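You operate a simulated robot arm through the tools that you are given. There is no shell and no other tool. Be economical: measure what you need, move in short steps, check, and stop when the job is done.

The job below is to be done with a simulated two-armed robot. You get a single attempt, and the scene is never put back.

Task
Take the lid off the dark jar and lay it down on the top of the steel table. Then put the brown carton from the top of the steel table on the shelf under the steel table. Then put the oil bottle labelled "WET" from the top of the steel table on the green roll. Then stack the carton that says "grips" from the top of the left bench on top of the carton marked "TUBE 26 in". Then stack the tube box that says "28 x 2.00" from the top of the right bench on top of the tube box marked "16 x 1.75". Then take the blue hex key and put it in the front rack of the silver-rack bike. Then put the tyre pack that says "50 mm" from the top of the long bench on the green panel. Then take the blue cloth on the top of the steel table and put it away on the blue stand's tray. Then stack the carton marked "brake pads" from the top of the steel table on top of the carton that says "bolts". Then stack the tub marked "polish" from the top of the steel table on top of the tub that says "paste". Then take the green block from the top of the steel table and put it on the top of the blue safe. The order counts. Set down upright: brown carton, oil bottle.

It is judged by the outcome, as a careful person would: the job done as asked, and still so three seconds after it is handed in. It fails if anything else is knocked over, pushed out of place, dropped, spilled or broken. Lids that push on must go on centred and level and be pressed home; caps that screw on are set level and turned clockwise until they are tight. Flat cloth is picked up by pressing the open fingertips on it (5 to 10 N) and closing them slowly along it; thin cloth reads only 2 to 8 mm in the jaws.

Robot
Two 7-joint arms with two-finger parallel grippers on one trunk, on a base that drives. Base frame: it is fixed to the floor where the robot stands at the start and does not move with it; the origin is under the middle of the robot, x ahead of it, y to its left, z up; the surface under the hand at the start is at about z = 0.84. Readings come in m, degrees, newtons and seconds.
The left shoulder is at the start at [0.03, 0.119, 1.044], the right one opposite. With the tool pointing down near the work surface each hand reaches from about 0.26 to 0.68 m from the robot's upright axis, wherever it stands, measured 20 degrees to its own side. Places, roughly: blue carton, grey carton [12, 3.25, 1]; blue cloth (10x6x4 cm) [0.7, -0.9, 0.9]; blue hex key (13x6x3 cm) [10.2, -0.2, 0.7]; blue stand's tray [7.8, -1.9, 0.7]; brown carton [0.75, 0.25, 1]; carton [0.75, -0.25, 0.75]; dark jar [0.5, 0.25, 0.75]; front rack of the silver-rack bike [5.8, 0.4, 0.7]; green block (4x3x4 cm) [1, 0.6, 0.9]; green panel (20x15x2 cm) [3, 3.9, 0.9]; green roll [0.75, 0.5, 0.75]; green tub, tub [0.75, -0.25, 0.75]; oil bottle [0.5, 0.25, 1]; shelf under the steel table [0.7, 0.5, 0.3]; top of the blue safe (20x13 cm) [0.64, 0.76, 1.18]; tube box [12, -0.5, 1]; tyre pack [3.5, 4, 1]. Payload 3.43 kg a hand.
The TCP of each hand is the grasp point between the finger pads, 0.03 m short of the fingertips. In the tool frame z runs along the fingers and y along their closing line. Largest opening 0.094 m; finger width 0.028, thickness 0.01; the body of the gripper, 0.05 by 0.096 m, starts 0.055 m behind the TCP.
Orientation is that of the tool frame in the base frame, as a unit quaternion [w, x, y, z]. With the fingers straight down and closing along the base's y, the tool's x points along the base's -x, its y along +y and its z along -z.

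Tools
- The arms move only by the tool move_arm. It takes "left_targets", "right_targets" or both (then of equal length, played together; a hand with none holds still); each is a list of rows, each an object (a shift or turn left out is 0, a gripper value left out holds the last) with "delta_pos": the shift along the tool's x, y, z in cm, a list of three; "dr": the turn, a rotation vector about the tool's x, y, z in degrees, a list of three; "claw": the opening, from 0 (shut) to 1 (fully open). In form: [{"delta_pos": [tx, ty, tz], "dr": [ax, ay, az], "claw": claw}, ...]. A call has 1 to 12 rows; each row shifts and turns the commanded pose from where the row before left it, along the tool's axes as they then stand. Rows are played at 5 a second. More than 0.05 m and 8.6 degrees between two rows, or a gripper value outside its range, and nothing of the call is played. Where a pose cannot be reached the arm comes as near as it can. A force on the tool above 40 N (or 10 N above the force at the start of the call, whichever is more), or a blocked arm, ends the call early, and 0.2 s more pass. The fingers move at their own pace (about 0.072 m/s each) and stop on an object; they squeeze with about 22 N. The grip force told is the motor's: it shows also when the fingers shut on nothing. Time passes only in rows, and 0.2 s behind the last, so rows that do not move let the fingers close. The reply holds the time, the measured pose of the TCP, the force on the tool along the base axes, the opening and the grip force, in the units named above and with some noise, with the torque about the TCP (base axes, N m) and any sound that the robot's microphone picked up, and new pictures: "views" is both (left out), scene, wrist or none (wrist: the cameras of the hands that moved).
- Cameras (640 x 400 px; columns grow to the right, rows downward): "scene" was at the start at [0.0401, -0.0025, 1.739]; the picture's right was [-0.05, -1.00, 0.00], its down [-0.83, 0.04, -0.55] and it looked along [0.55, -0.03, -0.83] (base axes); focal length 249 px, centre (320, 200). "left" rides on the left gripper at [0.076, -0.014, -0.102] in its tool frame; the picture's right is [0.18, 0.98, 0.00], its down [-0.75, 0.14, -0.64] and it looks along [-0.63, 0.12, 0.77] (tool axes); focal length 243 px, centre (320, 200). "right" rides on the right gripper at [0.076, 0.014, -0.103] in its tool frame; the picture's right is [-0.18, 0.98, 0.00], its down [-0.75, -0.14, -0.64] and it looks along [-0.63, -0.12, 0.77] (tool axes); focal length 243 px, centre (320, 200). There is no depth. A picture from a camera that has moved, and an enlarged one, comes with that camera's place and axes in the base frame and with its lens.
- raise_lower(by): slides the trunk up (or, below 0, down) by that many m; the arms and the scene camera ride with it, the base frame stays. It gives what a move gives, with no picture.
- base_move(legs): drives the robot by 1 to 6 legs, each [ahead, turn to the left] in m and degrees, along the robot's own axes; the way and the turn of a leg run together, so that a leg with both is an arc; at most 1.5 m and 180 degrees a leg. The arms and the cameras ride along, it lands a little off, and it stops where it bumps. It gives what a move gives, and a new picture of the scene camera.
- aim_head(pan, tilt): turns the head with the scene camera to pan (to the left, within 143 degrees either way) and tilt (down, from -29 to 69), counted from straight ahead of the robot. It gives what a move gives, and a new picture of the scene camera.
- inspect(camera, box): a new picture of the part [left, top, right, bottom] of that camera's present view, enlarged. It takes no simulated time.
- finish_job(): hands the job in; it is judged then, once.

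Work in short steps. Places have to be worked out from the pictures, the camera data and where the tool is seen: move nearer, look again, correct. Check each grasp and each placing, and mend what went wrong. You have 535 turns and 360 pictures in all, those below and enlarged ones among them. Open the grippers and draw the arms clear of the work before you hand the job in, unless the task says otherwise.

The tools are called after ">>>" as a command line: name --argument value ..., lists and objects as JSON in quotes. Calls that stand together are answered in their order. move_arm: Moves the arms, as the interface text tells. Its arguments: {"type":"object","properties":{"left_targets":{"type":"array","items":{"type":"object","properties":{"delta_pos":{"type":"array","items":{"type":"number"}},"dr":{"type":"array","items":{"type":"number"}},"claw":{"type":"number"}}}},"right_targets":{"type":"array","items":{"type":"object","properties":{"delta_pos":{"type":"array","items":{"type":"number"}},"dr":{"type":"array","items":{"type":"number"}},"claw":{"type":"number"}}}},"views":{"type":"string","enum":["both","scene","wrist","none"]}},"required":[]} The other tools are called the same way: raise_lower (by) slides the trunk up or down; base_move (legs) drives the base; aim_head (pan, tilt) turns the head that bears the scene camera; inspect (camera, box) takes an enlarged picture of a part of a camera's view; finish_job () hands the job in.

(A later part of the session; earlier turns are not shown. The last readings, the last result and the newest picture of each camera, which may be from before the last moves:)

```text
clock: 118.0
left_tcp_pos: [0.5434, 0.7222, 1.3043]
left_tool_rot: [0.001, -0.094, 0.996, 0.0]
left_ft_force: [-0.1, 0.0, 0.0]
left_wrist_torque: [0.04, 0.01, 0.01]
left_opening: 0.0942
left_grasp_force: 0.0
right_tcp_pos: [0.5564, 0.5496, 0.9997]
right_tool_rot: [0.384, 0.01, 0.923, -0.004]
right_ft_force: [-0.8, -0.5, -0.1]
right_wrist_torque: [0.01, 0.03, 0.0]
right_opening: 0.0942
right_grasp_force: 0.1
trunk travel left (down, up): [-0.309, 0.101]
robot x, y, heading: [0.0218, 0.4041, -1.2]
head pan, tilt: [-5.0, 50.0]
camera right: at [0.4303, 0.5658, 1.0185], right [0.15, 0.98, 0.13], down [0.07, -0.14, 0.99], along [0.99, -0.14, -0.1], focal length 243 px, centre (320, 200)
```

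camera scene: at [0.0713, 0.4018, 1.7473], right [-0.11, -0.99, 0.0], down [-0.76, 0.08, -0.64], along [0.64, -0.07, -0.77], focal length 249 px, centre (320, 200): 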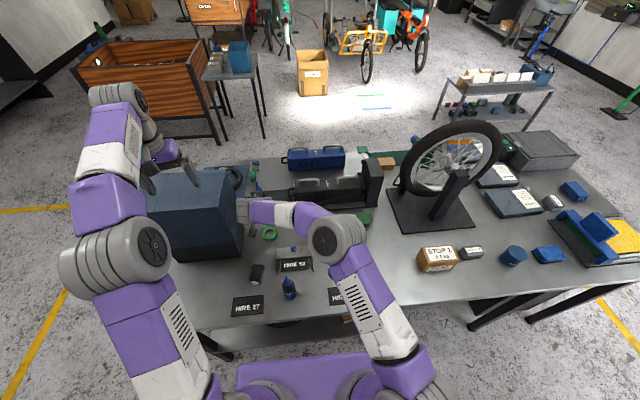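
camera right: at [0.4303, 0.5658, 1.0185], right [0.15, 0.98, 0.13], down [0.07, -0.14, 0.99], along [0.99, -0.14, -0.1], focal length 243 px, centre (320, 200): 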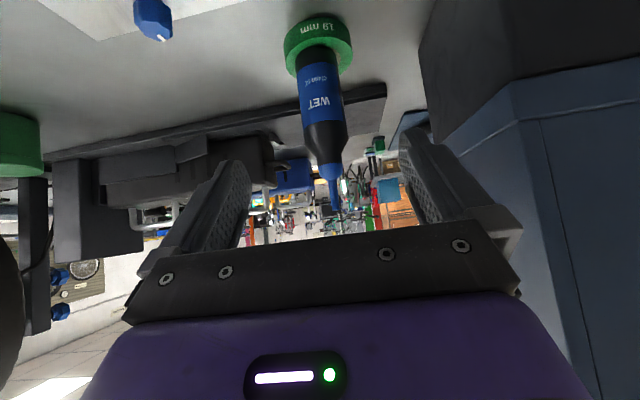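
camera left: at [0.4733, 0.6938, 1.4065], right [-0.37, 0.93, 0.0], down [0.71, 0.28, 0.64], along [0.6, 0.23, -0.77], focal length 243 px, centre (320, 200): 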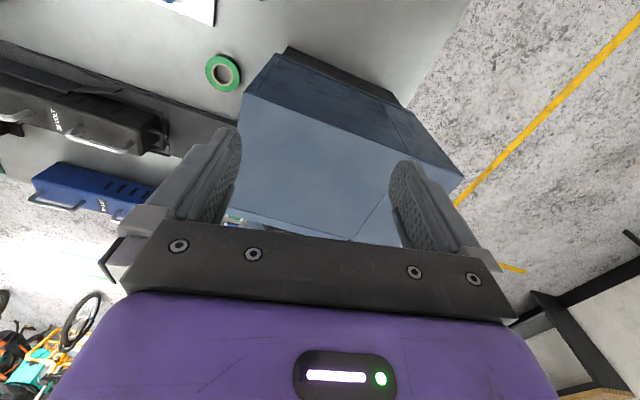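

The bottle stands upright on the roll. Now I lift the right hand clear and tuck both arms, then back off and look at the room to plan the drive.

>>> move_arm --right_targets '[{"delta_pos": [-3, -0.5, -3.5]}, {"delta_pos": [-3, -0.5, -3.5]}, {"delta_pos": [-3, -1.5, -3]}, {"delta_pos": [-3, -3, -2]}, {"delta_pos": [-3, -3, -2]}, {"delta_pos": [-3, -3.5, -1]}, {"dr": [0, 7.5, 0]}, {"dr": [0, 7.5, 0]}, {"dr": [0, 7.5, 0]}, {"dr": [0, 7.5, 0]}, {"dr": [0, 7.5, 0]}, {"dr": [0, 7.5, 0]}]' --views "none"

>>> base_move --legs '[[-0.6, 0]]'

>>> aim_head --pan 0 --tilt 12

```text
clock: 120.6
left_tcp_pos: [0.5462, 0.722, 1.3039]
left_tool_rot: [-0.001, -0.095, 0.995, 0.0]
left_ft_force: [0.0, -0.6, -0.4]
left_wrist_torque: [-0.01, 0.03, 0.0]
left_opening: 0.0941
left_grasp_force: 0.1
right_tcp_pos: [0.5744, 0.4293, 1.2323]
right_tool_rot: [-0.001, 0.01, 1.0, 0.001]
right_ft_force: [-0.3, 0.0, -0.2]
right_wrist_torque: [0.0, 0.0, 0.04]
right_opening: 0.0943
right_grasp_force: 0.0
trunk travel left (down, up): [-0.309, 0.101]
robot x, y, heading: [0.0237, 0.4031, -1.3]
head pan, tilt: [-5.0, 50.0]
```

```text
clock: 124.0
left_tcp_pos: [-0.0513, 0.7329, 1.3029]
left_tool_rot: [0.0, -0.092, 0.996, 0.0]
left_ft_force: [0.5, 0.1, -0.3]
left_wrist_torque: [0.0, -0.05, -0.03]
left_opening: 0.0942
left_grasp_force: 0.1
right_tcp_pos: [-0.0224, 0.4391, 1.2324]
right_tool_rot: [0.0, 0.012, 1.0, 0.0]
right_ft_force: [0.0, 0.4, -0.2]
right_wrist_torque: [0.02, -0.03, 0.01]
right_opening: 0.0939
right_grasp_force: 0.0
trunk travel left (down, up): [-0.309, 0.101]
robot x, y, heading: [-0.5714, 0.4183, -1.3]
head pan, tilt: [-5.0, 50.0]
camera scene: at [-0.5258, 0.4128, 1.7473], right [-0.11, -0.99, 0.0], down [-0.76, 0.09, -0.64], along [0.64, -0.07, -0.77], focal length 249 px, centre (320, 200)
```

scene: 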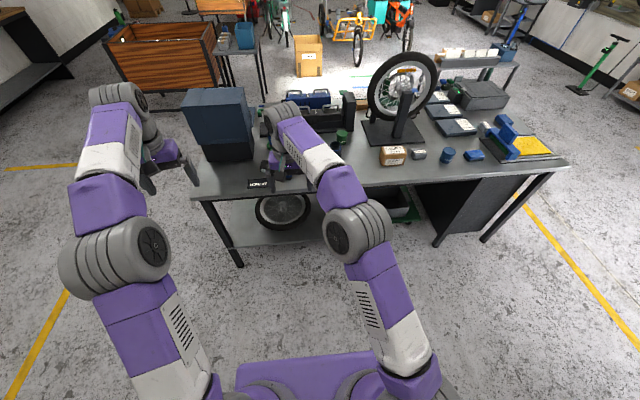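

```text
clock: 125.0
left_tcp_pos: [-0.0505, 0.7335, 1.3039]
left_tool_rot: [0.0, -0.092, 0.996, 0.0]
left_ft_force: [0.4, -0.6, 0.2]
left_wrist_torque: [-0.01, -0.02, -0.03]
left_opening: 0.0942
left_grasp_force: 0.1
right_tcp_pos: [-0.023, 0.4395, 1.232]
right_tool_rot: [-0.001, 0.013, 1.0, 0.0]
right_ft_force: [-0.8, 0.1, 0.1]
right_wrist_torque: [-0.02, 0.0, -0.01]
right_opening: 0.0937
right_grasp_force: 0.1
trunk travel left (down, up): [-0.309, 0.101]
robot x, y, heading: [-0.5748, 0.4187, -1.3]
head pan, tilt: [0.0, 12.0]
camera scene: at [-0.5089, 0.4191, 1.8058], right [-0.02, -1.0, 0.0], down [-0.21, 0.01, -0.98], along [0.98, -0.02, -0.21], focal length 249 px, centre (320, 200)
```

scene: 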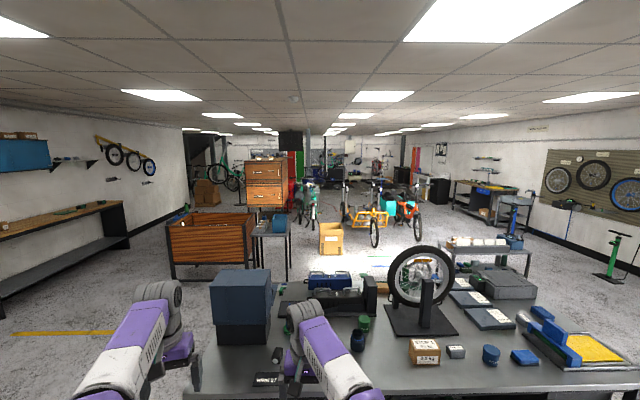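

>>> inspect --camera "scene" --box '[180, 120, 340, 260]'

>>> inspect --camera "scene" --box '[330, 130, 540, 290]'

```text
2.86 times, centred on (260, 190) of scene
camera zoom: at [-0.5089, 0.4191, 1.8058], right [-0.02, -1.0, 0.0], down [-0.21, 0.01, -0.98], along [0.98, -0.02, -0.21], focal length 712 px, centre (491, 229)
```

zoom: 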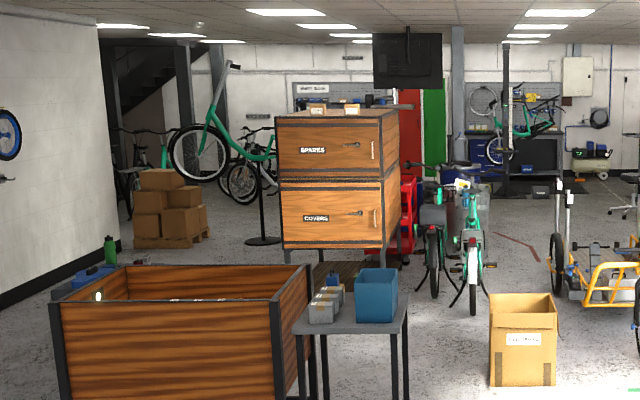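

```text
2.50 times, centred on (435, 210) of scene
camera zoom: at [-0.5089, 0.4191, 1.8058], right [-0.02, -1.0, 0.0], down [-0.21, 0.01, -0.98], along [0.98, -0.02, -0.21], focal length 623 px, centre (32, 175)
```

zoom: 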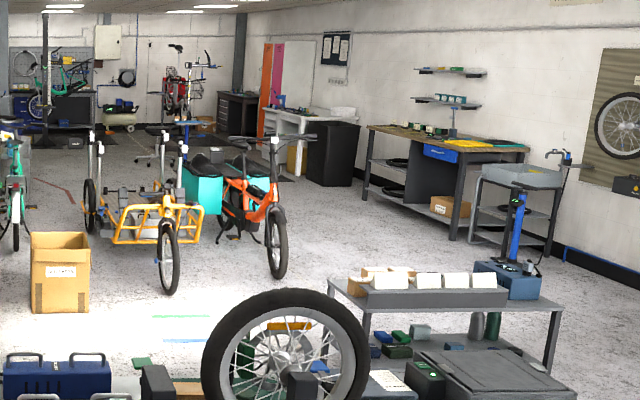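

The right-hand side of the room looks passable. I tuck the arms and drive to the right end of the table to look down that corridor.

>>> move_arm --left_targets '[{"delta_pos": [2.8, -0.36, 0]}, {"delta_pos": [2.8, -0.36, 0]}, {"delta_pos": [2.8, -0.36, 0]}, {"delta_pos": [2.8, -0.36, 0]}, {"delta_pos": [2.8, -0.36, 0]}, {"delta_pos": [2.8, -0.36, 0]}, {"delta_pos": [2.8, -0.36, 0]}]' --right_targets '[{"delta_pos": [2.9, -3.1, 0]}, {"delta_pos": [2.9, -3.1, 0]}, {"delta_pos": [2.9, -3.1, 0]}, {"delta_pos": [2.9, -3.1, 0]}, {"delta_pos": [2.9, -3.1, 0]}, {"delta_pos": [2.9, -3.1, 0]}, {"delta_pos": [2.9, -3.1, 0]}]' --views "scene"

>>> base_move --legs '[[0, -88.5], [1.2, 0], [1.2, 0], [0, 90]]'

```text
clock: 126.6
left_tcp_pos: [-0.2414, 0.671, 1.3064]
left_tool_rot: [0.001, -0.092, 0.996, 0.0]
left_ft_force: [-0.2, -0.1, 0.4]
left_wrist_torque: [0.0, -0.01, 0.02]
left_opening: 0.0941
left_grasp_force: 0.1
right_tcp_pos: [-0.2323, 0.2266, 1.2322]
right_tool_rot: [0.002, 0.011, 1.0, 0.0]
right_ft_force: [-0.7, -0.2, 0.0]
right_wrist_torque: [0.01, -0.03, 0.01]
right_opening: 0.0941
right_grasp_force: 0.0
trunk travel left (down, up): [-0.309, 0.101]
robot x, y, heading: [-0.571, 0.419, -1.4]
head pan, tilt: [0.0, 12.0]
camera scene: at [-0.5117, 0.4179, 1.8061], right [-0.02, -1.0, 0.0], down [-0.21, 0.01, -0.98], along [0.98, -0.02, -0.21], focal length 249 px, centre (320, 200)
```

scene: 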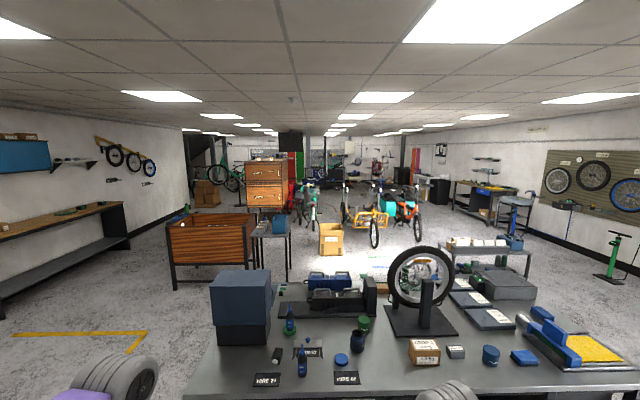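

```text
clock: 135.8
left_tcp_pos: [-0.2643, -1.0381, 1.3058]
left_tool_rot: [0.0, 0.617, 0.787, -0.001]
left_ft_force: [0.3, -0.4, 0.6]
left_wrist_torque: [-0.01, -0.01, 0.01]
left_opening: 0.0943
left_grasp_force: 0.1
right_tcp_pos: [-0.7077, -1.0718, 1.2345]
right_tool_rot: [0.003, 0.696, 0.718, -0.003]
right_ft_force: [0.1, 0.1, -0.5]
right_wrist_torque: [0.03, -0.02, -0.02]
right_opening: 0.0939
right_grasp_force: 0.1
trunk travel left (down, up): [-0.309, 0.101]
robot x, y, heading: [-0.5357, -0.7213, -87.9]
head pan, tilt: [0.0, 12.0]
stopped in leg 2: the robot was blocked; the commanded pose is now the measured one
camera scene: at [-0.5318, -0.7807, 1.8061], right [-1.0, -0.03, 0.0], down [-0.01, 0.21, -0.98], along [0.03, -0.98, -0.21], focal length 249 px, centre (320, 200)
```

scene: 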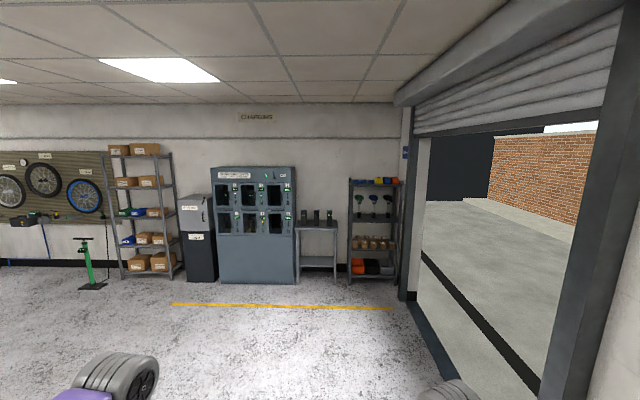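

Blocked by something low ahead; I look down to see it.

>>> aim_head --pan 0 --tilt 60

```text
clock: 136.9
left_tcp_pos: [-0.2629, -1.0377, 1.3065]
left_tool_rot: [0.0, 0.617, 0.787, -0.001]
left_ft_force: [0.2, -0.1, -0.3]
left_wrist_torque: [-0.02, 0.02, 0.02]
left_opening: 0.0937
left_grasp_force: 0.0
right_tcp_pos: [-0.7072, -1.0715, 1.2347]
right_tool_rot: [0.002, 0.696, 0.718, -0.002]
right_ft_force: [0.3, 1.0, -0.5]
right_wrist_torque: [0.01, 0.0, 0.0]
right_opening: 0.0943
right_grasp_force: 0.1
trunk travel left (down, up): [-0.309, 0.101]
robot x, y, heading: [-0.5345, -0.7239, -88.2]
head pan, tilt: [0.0, 60.0]
camera scene: at [-0.5326, -0.755, 1.7349], right [-1.0, -0.03, 0.0], down [-0.03, 0.86, -0.5], along [0.02, -0.5, -0.86], focal length 249 px, centre (320, 200)
```

scene: 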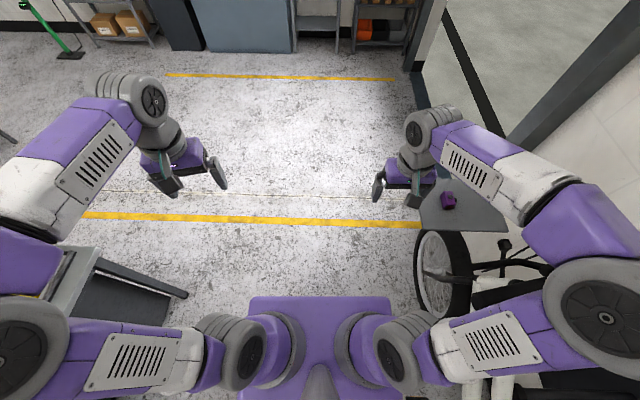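

The wide right elbow probably bumped the parked bike. I back up 0.3 m, return the arms to the narrower start posture, and check the bike.

>>> base_move --legs '[[-0.3, 0]]'

>>> move_arm --left_targets '[{"delta_pos": [-2.4, -0.9, -2]}, {"delta_pos": [-2.4, -0.9, -2]}, {"delta_pos": [-2.4, -0.9, -2]}, {"delta_pos": [-2.4, -0.9, -2]}, {"delta_pos": [-2.4, -0.9, -2]}, {"dr": [0, 0, 6]}, {"dr": [0, 0, 6]}]' --right_targets '[{"delta_pos": [-2.2, -0.6, -2.9]}, {"delta_pos": [-2.2, -0.6, -2.9]}, {"delta_pos": [-2.2, -0.6, -2.9]}, {"delta_pos": [-2.2, -0.6, -2.9]}, {"delta_pos": [-2.2, -0.6, -2.9]}, {}, {}]' --views "none"

>>> aim_head --pan -50 --tilt 35

```text
clock: 139.0
left_tcp_pos: [-0.2729, -0.7373, 1.3065]
left_tool_rot: [0.0, 0.617, 0.787, 0.0]
left_ft_force: [-0.2, 0.6, 0.4]
left_wrist_torque: [-0.01, 0.01, 0.0]
left_opening: 0.0937
left_grasp_force: 0.0
right_tcp_pos: [-0.7193, -0.7702, 1.233]
right_tool_rot: [0.002, 0.696, 0.718, -0.001]
right_ft_force: [0.3, 0.8, -0.2]
right_wrist_torque: [-0.01, -0.02, 0.01]
right_opening: 0.0941
right_grasp_force: 0.1
trunk travel left (down, up): [-0.309, 0.101]
robot x, y, heading: [-0.5471, -0.4203, -87.9]
head pan, tilt: [0.0, 60.0]
camera scene: at [-0.5444, -0.4544, 1.7347], right [-1.0, -0.03, 0.0], down [-0.03, 0.87, -0.5], along [0.02, -0.5, -0.87], focal length 249 px, centre (320, 200)
```

scene: 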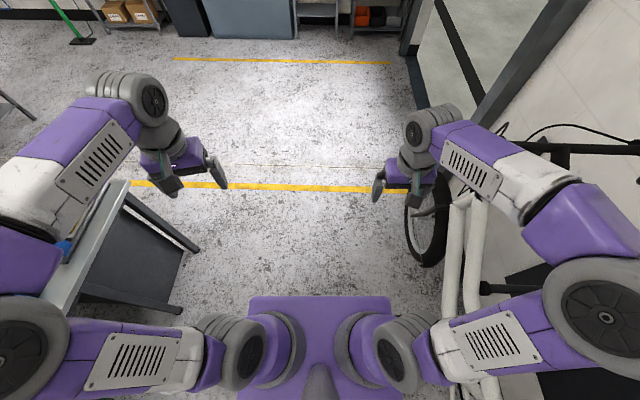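

```text
clock: 139.5
left_tcp_pos: [-0.2777, -0.7645, 1.3268]
left_tool_rot: [0.001, 0.617, 0.787, 0.0]
left_ft_force: [-0.3, 0.4, 0.2]
left_wrist_torque: [-0.03, 0.01, -0.02]
left_opening: 0.094
left_grasp_force: 0.1
right_tcp_pos: [-0.7225, -0.7849, 1.2593]
right_tool_rot: [-0.011, 0.702, 0.712, 0.013]
right_ft_force: [1.1, 4.3, -0.8]
right_wrist_torque: [-0.26, -0.01, -0.26]
right_opening: 0.0934
right_grasp_force: 0.2
trunk travel left (down, up): [-0.309, 0.101]
robot x, y, heading: [-0.546, -0.4177, -88.0]
head pan, tilt: [0.0, 60.0]
stopped in row 2 (right hand): the force on the tool passed its limit at 78 N (the readings are from after the stop); the commanded pose is now the measured one
```

```text
clock: 140.7
left_tcp_pos: [-0.2765, -0.7652, 1.3283]
left_tool_rot: [0.0, 0.617, 0.787, 0.0]
left_ft_force: [0.5, -0.3, -0.5]
left_wrist_torque: [0.02, 0.01, -0.01]
left_opening: 0.0943
left_grasp_force: 0.0
right_tcp_pos: [-0.724, -0.7857, 1.2593]
right_tool_rot: [-0.011, 0.702, 0.712, 0.012]
right_ft_force: [2.2, 4.8, 0.9]
right_wrist_torque: [-0.27, 0.16, -0.2]
right_opening: 0.0929
right_grasp_force: 0.1
trunk travel left (down, up): [-0.309, 0.101]
robot x, y, heading: [-0.5464, -0.4155, -88.3]
head pan, tilt: [-50.0, 35.0]
camera scene: at [-0.6115, -0.4457, 1.7691], right [-0.67, 0.74, 0.0], down [0.43, 0.38, -0.82], along [-0.61, -0.55, -0.57], focal length 249 px, centre (320, 200)
```

scene: 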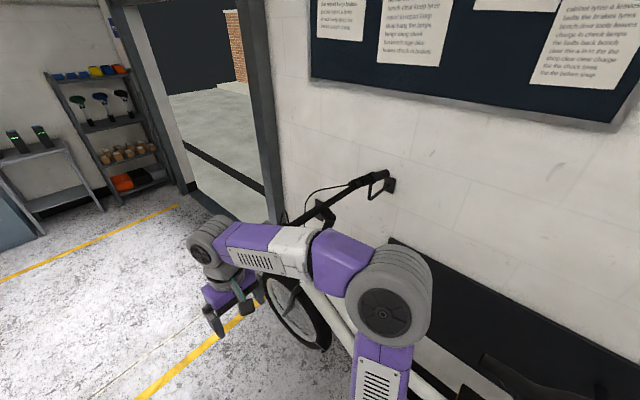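

The right hand met something (bike handlebar?). I check the right wrist view before moving.

>>> inspect --camera "right" --box '[0, 0, 640, 400]'

>>> inspect --camera "scene" --box '[170, 160, 450, 340]'

```text
1.00 times, centred on (320, 200) of right (not enlarged: the box is as wide or as high as the picture)
camera zoom: at [-0.7104, -0.7136, 1.3638], right [0.99, -0.17, 0.0], down [-0.13, -0.78, 0.62], along [-0.11, -0.61, -0.79], focal length 243 px, centre (320, 200)
```

zoom: 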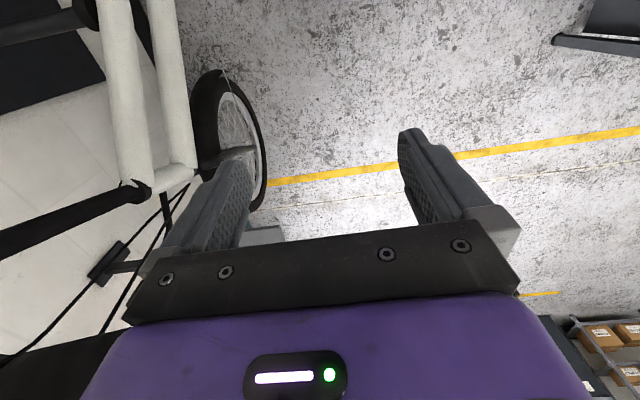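

```text
2.22 times, centred on (310, 250) of scene
camera zoom: at [-0.6115, -0.4457, 1.7691], right [-0.67, 0.74, 0.0], down [0.43, 0.38, -0.82], along [-0.61, -0.55, -0.57], focal length 554 px, centre (342, 89)
```

zoom: 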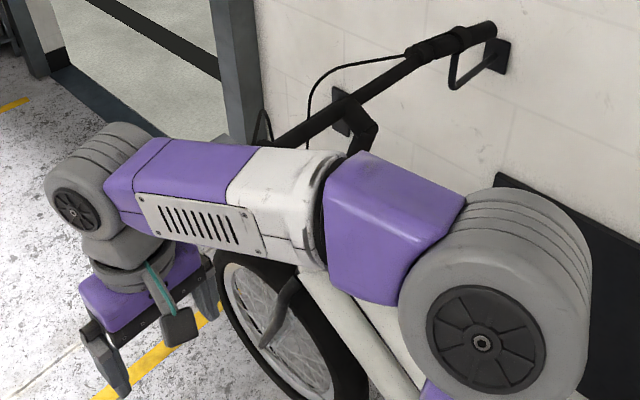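

The right forearm touches the bike's handlebar on its outer side. I move the right hand inward (away from the bike).

>>> move_arm --right_targets '[{"delta_pos": [0.5, 2, 0.5]}, {"delta_pos": [0, 3, 0]}, {"delta_pos": [0, 3, 0]}]' --views "scene"

```text
clock: 141.4
left_tcp_pos: [-0.2768, -0.7648, 1.326]
left_tool_rot: [0.0, 0.617, 0.787, 0.0]
left_ft_force: [0.3, -0.1, 0.2]
left_wrist_torque: [0.0, 0.01, 0.02]
left_opening: 0.0938
left_grasp_force: 0.1
right_tcp_pos: [-0.644, -0.7801, 1.2561]
right_tool_rot: [-0.011, 0.701, 0.713, 0.013]
right_ft_force: [0.7, -0.2, -0.3]
right_wrist_torque: [0.01, 0.03, 0.04]
right_opening: 0.0937
right_grasp_force: 0.1
trunk travel left (down, up): [-0.309, 0.101]
robot x, y, heading: [-0.545, -0.4177, -88.3]
head pan, tilt: [-50.0, 35.0]
camera scene: at [-0.6113, -0.4472, 1.7691], right [-0.67, 0.74, 0.0], down [0.43, 0.38, -0.82], along [-0.61, -0.55, -0.57], focal length 249 px, centre (320, 200)
```

scene: 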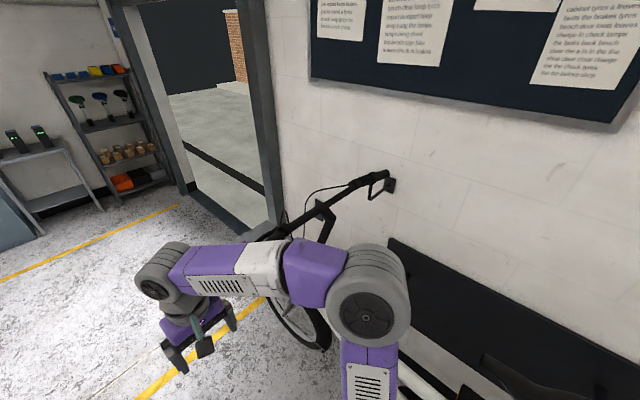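

Free again, bike unmoved. I bring the hands to the higher start posture, keeping the right hand inward.

>>> move_arm --left_targets '[{"delta_pos": [-2.4, -0.9, -2]}, {"delta_pos": [-2.4, -0.9, -2]}, {"delta_pos": [-2.4, -0.9, -2]}, {"delta_pos": [-2.4, -0.9, -2]}, {"dr": [0, 0, 6]}, {"dr": [0, 0, 6]}]' --right_targets '[{"delta_pos": [-2.2, 0, -3]}, {"delta_pos": [-2.2, 0, -3]}, {"delta_pos": [-2.2, -0.5, -3]}, {"delta_pos": [-2.2, -0.5, -3]}, {}, {}]' --views "scene"

```text
clock: 142.8
left_tcp_pos: [-0.2896, -0.8696, 1.4069]
left_tool_rot: [0.0, 0.697, 0.717, 0.0]
left_ft_force: [-0.3, -0.7, -0.3]
left_wrist_torque: [0.01, -0.02, -0.02]
left_opening: 0.094
left_grasp_force: 0.0
right_tcp_pos: [-0.6517, -0.8733, 1.3719]
right_tool_rot: [-0.011, 0.701, 0.713, 0.013]
right_ft_force: [0.0, -0.2, 0.1]
right_wrist_torque: [0.0, -0.02, -0.01]
right_opening: 0.0941
right_grasp_force: 0.0
trunk travel left (down, up): [-0.309, 0.101]
robot x, y, heading: [-0.5436, -0.4212, -88.0]
head pan, tilt: [-50.0, 35.0]
camera scene: at [-0.6121, -0.4479, 1.769], right [-0.67, 0.74, 0.0], down [0.43, 0.38, -0.82], along [-0.61, -0.55, -0.57], focal length 249 px, centre (320, 200)
```

scene: 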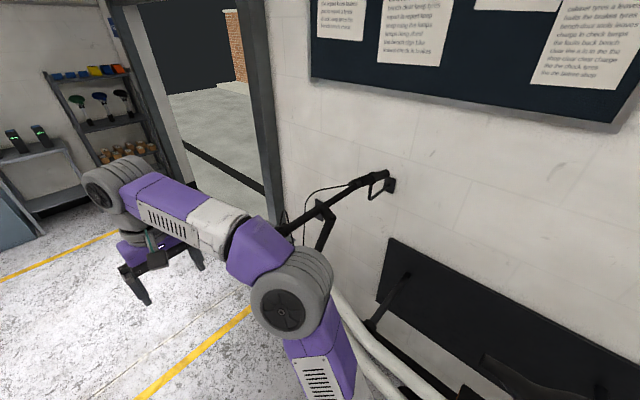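

Good, elbows are now close. I swerve left around the bike, drive past the table's end and turn to face +x.

>>> base_move --legs '[[0, 25], [0.5, 0], [0, -25], [1.0, 0], [0, 88]]'

>>> aim_head --pan 0 --tilt 20

```text
clock: 156.8
left_tcp_pos: [0.1677, -1.6113, 1.4057]
left_tool_rot: [-0.002, -0.003, 1.0, 0.0]
left_ft_force: [-0.7, 0.5, -0.3]
left_wrist_torque: [0.01, -0.02, 0.03]
left_opening: 0.0943
left_grasp_force: 0.0
right_tcp_pos: [0.163, -1.9739, 1.3729]
right_tool_rot: [-0.016, 0.006, 1.0, 0.001]
right_ft_force: [0.6, 0.6, 0.5]
right_wrist_torque: [0.04, 0.02, -0.01]
right_opening: 0.0943
right_grasp_force: 0.1
trunk travel left (down, up): [-0.309, 0.101]
robot x, y, heading: [-0.2915, -1.8551, 0.2]
head pan, tilt: [-50.0, 35.0]
camera scene: at [-0.2622, -1.9205, 1.769], right [-0.76, -0.65, 0.0], down [-0.37, 0.44, -0.82], along [0.53, -0.63, -0.57], focal length 249 px, centre (320, 200)
```

scene: 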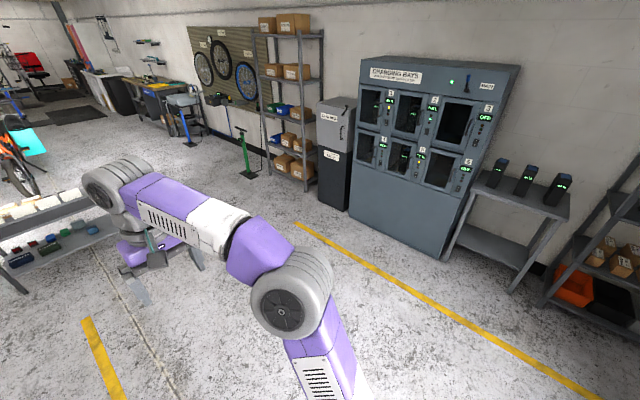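

```text
clock: 158.0
left_tcp_pos: [0.1675, -1.6108, 1.4067]
left_tool_rot: [-0.001, -0.001, 1.0, 0.001]
left_ft_force: [0.0, 0.0, 1.3]
left_wrist_torque: [-0.02, 0.08, 0.0]
left_opening: 0.094
left_grasp_force: 0.0
right_tcp_pos: [0.1627, -1.9739, 1.3729]
right_tool_rot: [-0.015, 0.007, 1.0, 0.003]
right_ft_force: [0.0, -0.9, -0.5]
right_wrist_torque: [-0.01, -0.06, 0.0]
right_opening: 0.0939
right_grasp_force: 0.1
trunk travel left (down, up): [-0.309, 0.101]
robot x, y, heading: [-0.2871, -1.8531, 0.3]
head pan, tilt: [0.0, 20.0]
camera scene: at [-0.2259, -1.8532, 1.7929], right [0.0, -1.0, 0.0], down [-0.34, 0.0, -0.94], along [0.94, 0.0, -0.34], focal length 249 px, centre (320, 200)
```

scene: 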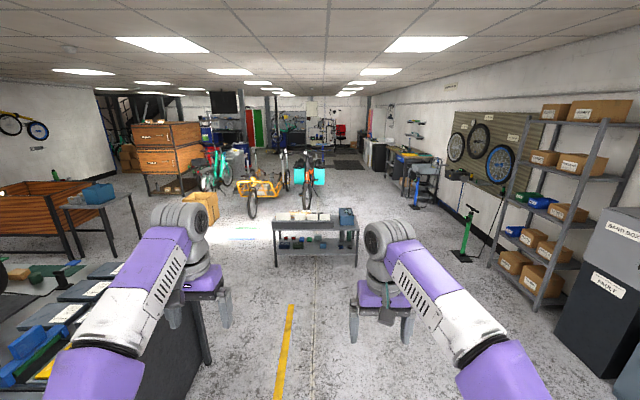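

A clear corridor at y≈-2.8 on the right of the cart. I drive that way.

>>> base_move --legs '[[0, -24.5], [1.2, 0], [1.1, 0], [0, 24.2], [1.5, 0]]'

```text
clock: 178.8
left_tcp_pos: [3.7343, -2.5772, 1.406]
left_tool_rot: [-0.001, -0.007, 1.0, 0.0]
left_ft_force: [-0.2, 0.1, 0.0]
left_wrist_torque: [0.02, -0.01, -0.03]
left_opening: 0.0939
left_grasp_force: 0.0
right_tcp_pos: [3.7323, -2.941, 1.3725]
right_tool_rot: [-0.016, 0.001, 1.0, 0.003]
right_ft_force: [0.0, -0.2, 0.1]
right_wrist_torque: [-0.04, -0.01, 0.01]
right_opening: 0.094
right_grasp_force: 0.0
trunk travel left (down, up): [-0.309, 0.101]
robot x, y, heading: [3.277, -2.824, 0.9]
head pan, tilt: [0.0, 20.0]
camera scene: at [3.3436, -2.8226, 1.7929], right [0.01, -1.0, 0.0], down [-0.34, 0.0, -0.94], along [0.94, 0.01, -0.34], focal length 249 px, centre (320, 200)
```

scene: 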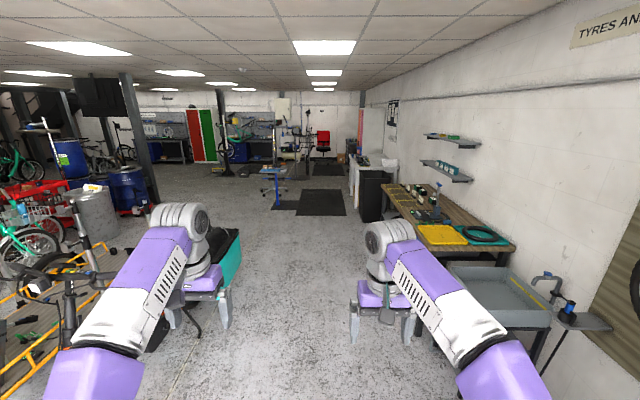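

>>> base_move --legs '[[1.5, 0], [1.5, 0], [0.3, 0]]'

>>> aim_head --pan 35 --tilt 15

```text
clock: 194.9
left_tcp_pos: [7.0222, -2.636, 1.4065]
left_tool_rot: [0.0, 0.013, 1.0, 0.0]
left_ft_force: [0.4, 0.0, 0.4]
left_wrist_torque: [-0.02, 0.01, -0.03]
left_opening: 0.0938
left_grasp_force: 0.0
right_tcp_pos: [7.0066, -2.9991, 1.3722]
right_tool_rot: [-0.016, 0.02, 1.0, 0.002]
right_ft_force: [0.5, 0.0, -0.1]
right_wrist_torque: [0.04, 0.01, -0.01]
right_opening: 0.094
right_grasp_force: 0.0
trunk travel left (down, up): [-0.309, 0.101]
robot x, y, heading: [6.5597, -2.8674, -1.7]
head pan, tilt: [0.0, 20.0]
camera scene: at [6.6218, -2.8663, 1.7929], right [-0.02, -1.0, 0.0], down [-0.34, 0.01, -0.94], along [0.94, -0.02, -0.34], focal length 249 px, centre (320, 200)
```

scene: 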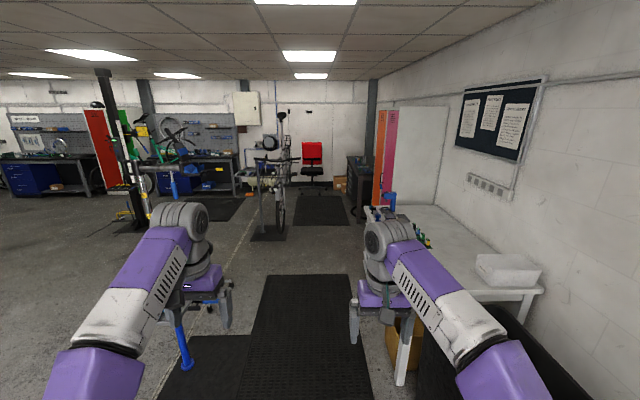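

```text
clock: 195.9
left_tcp_pos: [7.0212, -2.6353, 1.406]
left_tool_rot: [0.0, 0.012, 1.0, 0.0]
left_ft_force: [0.0, 0.7, 0.3]
left_wrist_torque: [0.03, 0.0, 0.01]
left_opening: 0.094
left_grasp_force: 0.1
right_tcp_pos: [7.0062, -2.9978, 1.372]
right_tool_rot: [-0.016, 0.02, 1.0, 0.003]
right_ft_force: [0.0, 0.8, 0.0]
right_wrist_torque: [0.02, 0.01, 0.02]
right_opening: 0.094
right_grasp_force: 0.1
trunk travel left (down, up): [-0.309, 0.101]
robot x, y, heading: [6.5592, -2.8656, -1.5]
head pan, tilt: [35.0, 15.0]
camera scene: at [6.6064, -2.8124, 1.801], right [0.55, -0.83, 0.0], down [-0.22, -0.14, -0.97], along [0.8, 0.53, -0.26], focal length 249 px, centre (320, 200)
```

scene: 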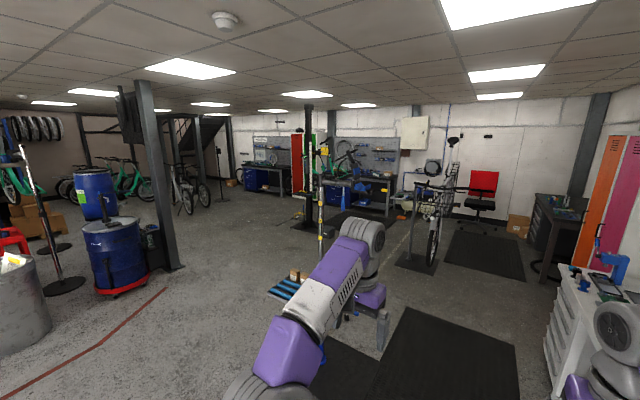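

Both blue benches are visible at the far wall. I drive east past the blue stand, then north between the pillar and the repair stand.

>>> base_move --legs '[[0, 2], [1.2, 0], [1.1, 0], [0, 84], [1.5, 0], [1.4, 0]]'

>>> aim_head --pan -35 --tilt 18

```text
clock: 214.6
left_tcp_pos: [8.6958, -1.6916, 1.4031]
left_tool_rot: [-0.003, -0.677, 0.736, -0.002]
left_ft_force: [0.2, 0.8, -0.7]
left_wrist_torque: [-0.07, 0.02, 0.01]
left_opening: 0.0939
left_grasp_force: 0.2
right_tcp_pos: [9.056, -1.7294, 1.3695]
right_tool_rot: [-0.015, -0.671, 0.742, -0.011]
right_ft_force: [0.5, 1.5, -1.0]
right_wrist_torque: [-0.07, -0.03, -0.01]
right_opening: 0.094
right_grasp_force: 0.0
trunk travel left (down, up): [-0.309, 0.101]
robot x, y, heading: [8.8929, -2.1716, 85.0]
head pan, tilt: [35.0, 15.0]
stopped in leg 5: the robot was blocked; the commanded pose is now the measured one
camera scene: at [8.8466, -2.1152, 1.8007], right [0.86, 0.5, 0.0], down [0.13, -0.23, -0.96], along [-0.49, 0.83, -0.26], focal length 249 px, centre (320, 200)
```

scene: 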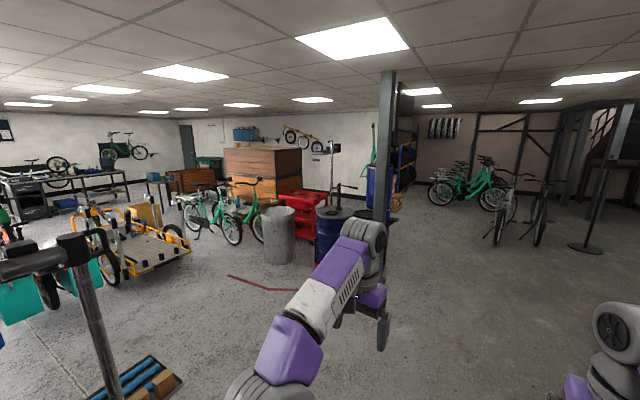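

```text
clock: 216.0
left_tcp_pos: [8.6947, -1.6967, 1.4049]
left_tool_rot: [-0.001, -0.676, 0.736, 0.0]
left_ft_force: [0.1, -0.3, 0.3]
left_wrist_torque: [-0.02, 0.02, -0.01]
left_opening: 0.094
left_grasp_force: 0.0
right_tcp_pos: [9.0549, -1.7334, 1.3713]
right_tool_rot: [-0.015, -0.67, 0.742, -0.009]
right_ft_force: [2.4, -0.4, 0.0]
right_wrist_torque: [-0.02, 0.01, -0.05]
right_opening: 0.0941
right_grasp_force: 0.0
trunk travel left (down, up): [-0.309, 0.101]
robot x, y, heading: [8.8963, -2.1725, 85.5]
head pan, tilt: [-35.0, 18.0]
camera scene: at [8.9525, -2.1304, 1.7961], right [0.77, -0.64, 0.0], down [-0.2, -0.24, -0.95], along [0.61, 0.73, -0.31], focal length 249 px, centre (320, 200)
```

scene: 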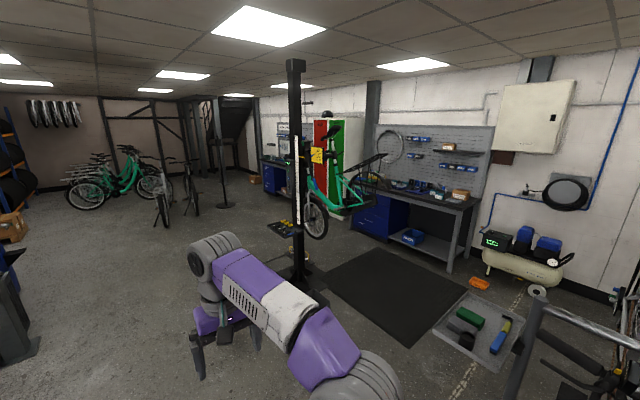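

Blocked again; I look down on both sides to find the obstacle.

>>> aim_head --pan 0 --tilt 55

>>> aim_head --pan -75 --tilt 40

```text
clock: 217.0
left_tcp_pos: [8.6943, -1.6965, 1.404]
left_tool_rot: [-0.002, -0.676, 0.737, 0.0]
left_ft_force: [-0.2, 0.1, -0.2]
left_wrist_torque: [0.03, 0.0, 0.01]
left_opening: 0.094
left_grasp_force: 0.0
right_tcp_pos: [9.0557, -1.7349, 1.3715]
right_tool_rot: [-0.013, -0.67, 0.742, -0.01]
right_ft_force: [0.3, 0.2, 0.2]
right_wrist_torque: [-0.04, 0.04, 0.02]
right_opening: 0.0939
right_grasp_force: 0.0
trunk travel left (down, up): [-0.309, 0.101]
robot x, y, heading: [8.8982, -2.1719, 85.2]
head pan, tilt: [0.0, 55.0]
camera scene: at [8.8989, -2.1307, 1.7409], right [1.0, -0.09, 0.0], down [-0.07, -0.82, -0.57], along [0.05, 0.57, -0.82], focal length 249 px, centre (320, 200)
```

scene: 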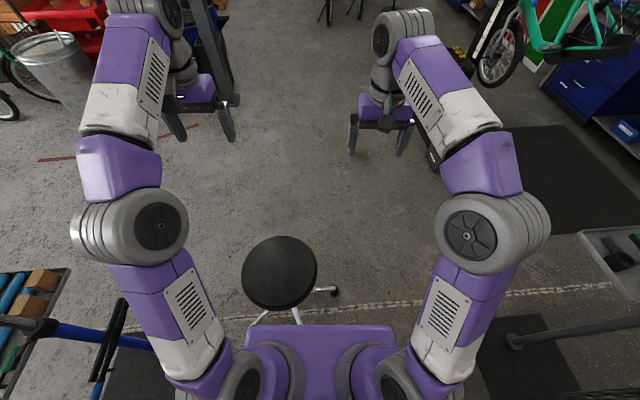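

```text
clock: 218.5
left_tcp_pos: [8.6942, -1.696, 1.4059]
left_tool_rot: [-0.002, -0.676, 0.736, -0.001]
left_ft_force: [-0.3, 0.2, -1.3]
left_wrist_torque: [0.0, 0.02, -0.01]
left_opening: 0.0939
left_grasp_force: 0.1
right_tcp_pos: [9.0561, -1.7345, 1.3715]
right_tool_rot: [-0.013, -0.67, 0.742, -0.01]
right_ft_force: [0.5, -0.3, 0.7]
right_wrist_torque: [-0.01, -0.01, -0.02]
right_opening: 0.0937
right_grasp_force: 0.0
trunk travel left (down, up): [-0.309, 0.101]
robot x, y, heading: [8.8937, -2.1757, 85.3]
head pan, tilt: [-75.0, 40.0]
camera scene: at [8.9764, -2.1875, 1.7615], right [0.18, -0.98, 0.0], down [-0.63, -0.11, -0.77], along [0.75, 0.14, -0.64], focal length 249 px, centre (320, 200)
```

scene: 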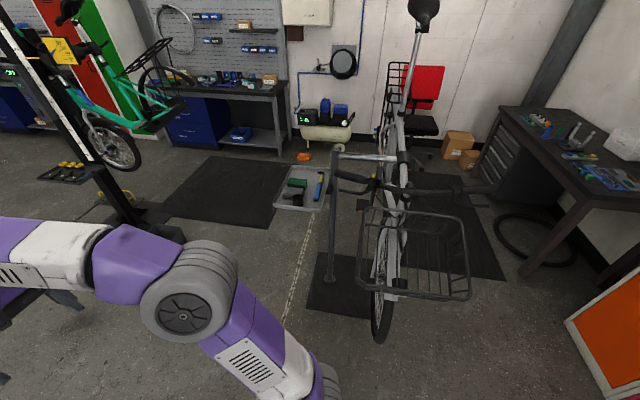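

A wheeled stool stands in the way. I back off and go around the west side of the blue stand instead.

>>> base_move --legs '[[-0.62, 0], [0, 95], [1.0, 0], [1.0, 0], [0, -90]]'

>>> aim_head --pan 0 --tilt 35

```text
clock: 239.1
left_tcp_pos: [6.6518, -2.2681, 1.4058]
left_tool_rot: [-0.002, -0.698, 0.716, -0.001]
left_ft_force: [1.2, 0.4, 0.0]
left_wrist_torque: [0.0, -0.02, 0.0]
left_opening: 0.0939
left_grasp_force: 0.1
right_tcp_pos: [7.0138, -2.2842, 1.3724]
right_tool_rot: [-0.015, -0.692, 0.721, -0.012]
right_ft_force: [1.0, -0.6, 0.1]
right_wrist_torque: [-0.02, 0.05, -0.01]
right_opening: 0.0939
right_grasp_force: 0.0
trunk travel left (down, up): [-0.309, 0.101]
robot x, y, heading: [6.8775, -2.7339, 88.6]
head pan, tilt: [-75.0, 40.0]
camera scene: at [6.9616, -2.7416, 1.7615], right [0.23, -0.97, 0.0], down [-0.63, -0.15, -0.77], along [0.74, 0.18, -0.64], focal length 249 px, centre (320, 200)
```

scene: 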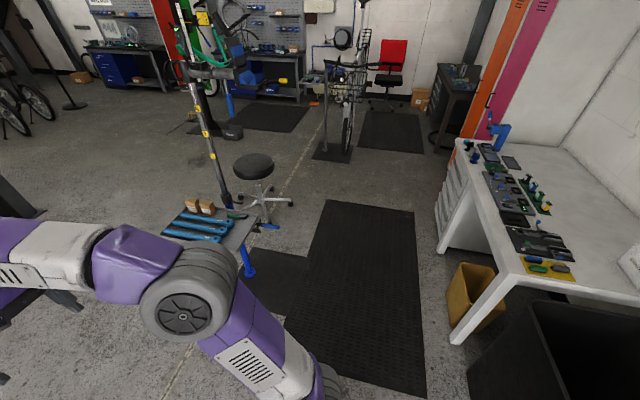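

```text
clock: 240.6
left_tcp_pos: [6.6519, -2.2679, 1.4058]
left_tool_rot: [-0.002, -0.697, 0.717, 0.0]
left_ft_force: [-0.6, 0.3, -0.4]
left_wrist_torque: [0.0, 0.01, 0.02]
left_opening: 0.0942
left_grasp_force: 0.1
right_tcp_pos: [7.0133, -2.2839, 1.3709]
right_tool_rot: [-0.014, -0.692, 0.721, -0.011]
right_ft_force: [-0.1, 0.8, -0.5]
right_wrist_torque: [0.04, 0.03, -0.03]
right_opening: 0.094
right_grasp_force: 0.0
trunk travel left (down, up): [-0.309, 0.101]
robot x, y, heading: [6.8748, -2.7314, 88.6]
head pan, tilt: [0.0, 35.0]
camera scene: at [6.8812, -2.6734, 1.769], right [1.0, -0.03, 0.0], down [-0.02, -0.57, -0.82], along [0.02, 0.82, -0.57], focal length 249 px, centre (320, 200)
```

scene: 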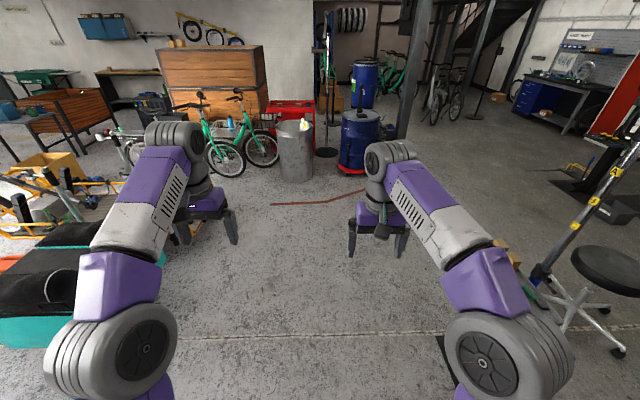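

Clear ahead. I drive north, then east between the pillar and the repair stand.

>>> base_move --legs '[[1.1, 0], [1.05, 0], [0, -88.6], [1.2, 0], [1.0, 0]]'

>>> aim_head --pan 20 --tilt 25

```text
clock: 265.5
left_tcp_pos: [9.6217, -0.3606, 1.4058]
left_tool_rot: [-0.002, 0.008, 1.0, 0.001]
left_ft_force: [-0.1, -0.6, 0.1]
left_wrist_torque: [-0.01, -0.01, -0.01]
left_opening: 0.0941
left_grasp_force: 0.0
right_tcp_pos: [9.6081, -0.7233, 1.3711]
right_tool_rot: [-0.016, 0.015, 1.0, 0.002]
right_ft_force: [1.3, 0.8, -0.2]
right_wrist_torque: [0.0, 0.03, 0.02]
right_opening: 0.0939
right_grasp_force: 0.2
trunk travel left (down, up): [-0.309, 0.101]
robot x, y, heading: [9.1587, -0.5933, -0.8]
head pan, tilt: [0.0, 35.0]
camera scene: at [9.2171, -0.5942, 1.769], right [-0.02, -1.0, 0.0], down [-0.57, 0.01, -0.82], along [0.82, -0.01, -0.57], focal length 249 px, centre (320, 200)
```

scene: 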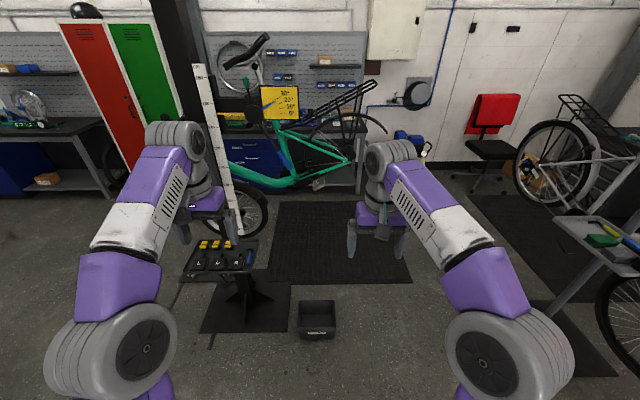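

```text
clock: 266.3
left_tcp_pos: [9.6216, -0.3608, 1.4053]
left_tool_rot: [-0.001, 0.009, 1.0, 0.001]
left_ft_force: [0.1, -0.3, -0.8]
left_wrist_torque: [0.01, 0.02, -0.03]
left_opening: 0.0941
left_grasp_force: 0.1
right_tcp_pos: [9.6087, -0.724, 1.3715]
right_tool_rot: [-0.017, 0.016, 1.0, 0.002]
right_ft_force: [-0.1, -0.5, 0.3]
right_wrist_torque: [0.0, 0.02, 0.02]
right_opening: 0.0942
right_grasp_force: 0.1
trunk travel left (down, up): [-0.309, 0.101]
robot x, y, heading: [9.1593, -0.5933, -0.9]
head pan, tilt: [20.0, 25.0]
camera scene: at [9.2159, -0.5628, 1.7848], right [0.33, -0.95, 0.0], down [-0.4, -0.14, -0.91], along [0.86, 0.3, -0.42], focal length 249 px, centre (320, 200)
```

scene: 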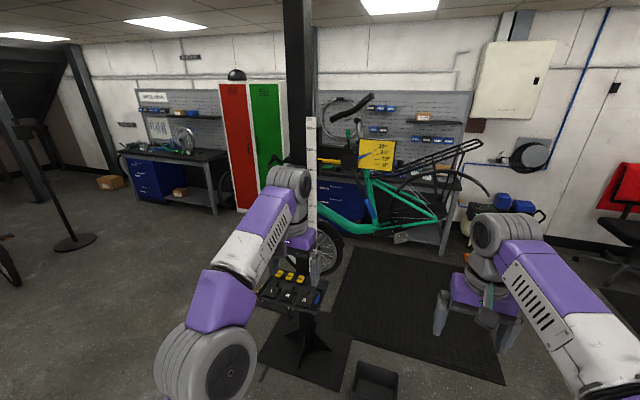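

Now toward the left bench, keeping clear of the repair stand's base and the black pole.

>>> base_move --legs '[[0, 76], [1.5, 0], [0, -27], [1.2, 0], [1.1, 0], [0, -48]]'

>>> aim_head --pan 10 --tilt 30

```text
clock: 291.4
left_tcp_pos: [11.5073, 2.8261, 1.4053]
left_tool_rot: [-0.001, -0.015, 1.0, 0.001]
left_ft_force: [0.1, -0.4, -0.4]
left_wrist_torque: [0.0, 0.0, 0.01]
left_opening: 0.0939
left_grasp_force: 0.1
right_tcp_pos: [11.5114, 2.4621, 1.3714]
right_tool_rot: [-0.018, -0.007, 1.0, 0.001]
right_ft_force: [0.0, 0.1, 0.5]
right_wrist_torque: [-0.02, -0.02, -0.03]
right_opening: 0.0943
right_grasp_force: 0.2
trunk travel left (down, up): [-0.309, 0.101]
robot x, y, heading: [11.0551, 2.57, 1.8]
head pan, tilt: [20.0, 25.0]
camera scene: at [11.1125, 2.6044, 1.7848], right [0.37, -0.93, 0.0], down [-0.39, -0.16, -0.91], along [0.84, 0.34, -0.42], focal length 249 px, centre (320, 200)
```

scene: 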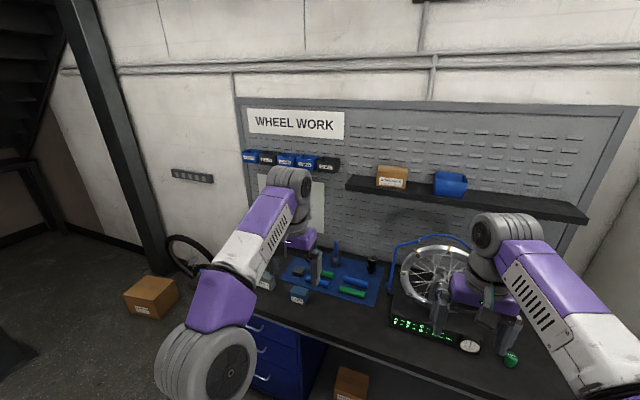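

```text
clock: 292.1
left_tcp_pos: [11.5075, 2.8265, 1.4051]
left_tool_rot: [-0.001, -0.015, 1.0, 0.001]
left_ft_force: [-0.9, -0.1, -0.1]
left_wrist_torque: [0.01, -0.02, -0.04]
left_opening: 0.0938
left_grasp_force: 0.0
right_tcp_pos: [11.5122, 2.4632, 1.3708]
right_tool_rot: [-0.017, -0.008, 1.0, 0.001]
right_ft_force: [-0.8, 0.9, 0.3]
right_wrist_torque: [0.01, -0.02, -0.01]
right_opening: 0.094
right_grasp_force: 0.0
trunk travel left (down, up): [-0.309, 0.101]
robot x, y, heading: [11.0576, 2.5711, 1.8]
head pan, tilt: [10.0, 30.0]
camera scene: at [11.1154, 2.589, 1.7769], right [0.21, -0.98, 0.0], down [-0.49, -0.1, -0.87], along [0.85, 0.18, -0.5], focal length 249 px, centre (320, 200)
```

scene: 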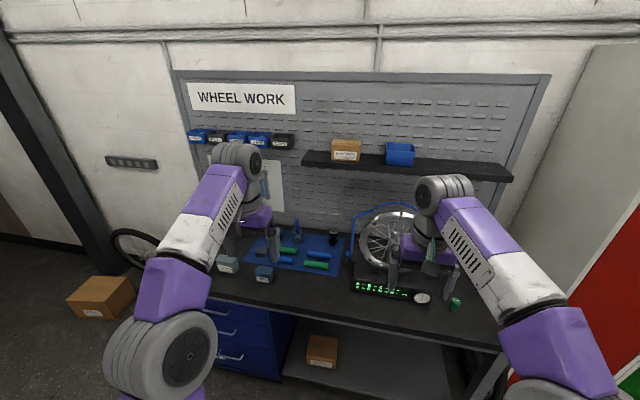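

>>> inspect --camera "scene" --box '[200, 220, 340, 300]'

>>> inspect --camera "left" --box '[0, 0, 640, 400]'

```text
4.57 times, centred on (270, 260) of scene
camera zoom: at [11.1154, 2.589, 1.7769], right [0.21, -0.98, 0.0], down [-0.49, -0.1, -0.87], along [0.85, 0.18, -0.5], focal length 1140 px, centre (549, -74)
```

zoom: 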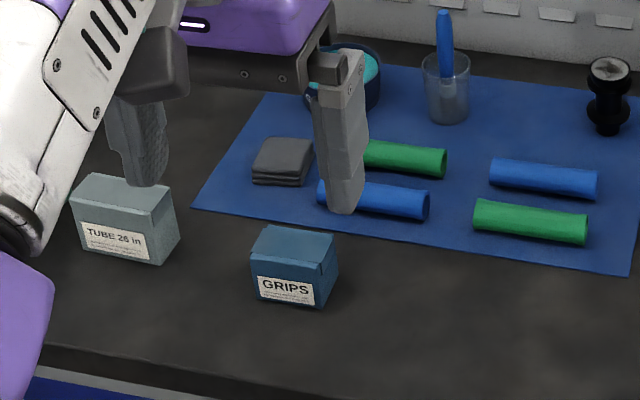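

```text
1.00 times, centred on (320, 200) of left (not enlarged: the box is as wide or as high as the picture)
camera zoom: at [11.4323, 2.8094, 1.5085], right [-0.21, 0.98, 0.0], down [0.75, 0.16, 0.64], along [0.63, 0.14, -0.77], focal length 243 px, centre (320, 200)
```

zoom: 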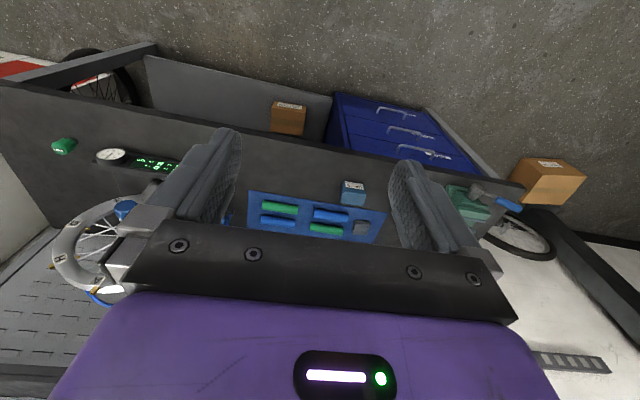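

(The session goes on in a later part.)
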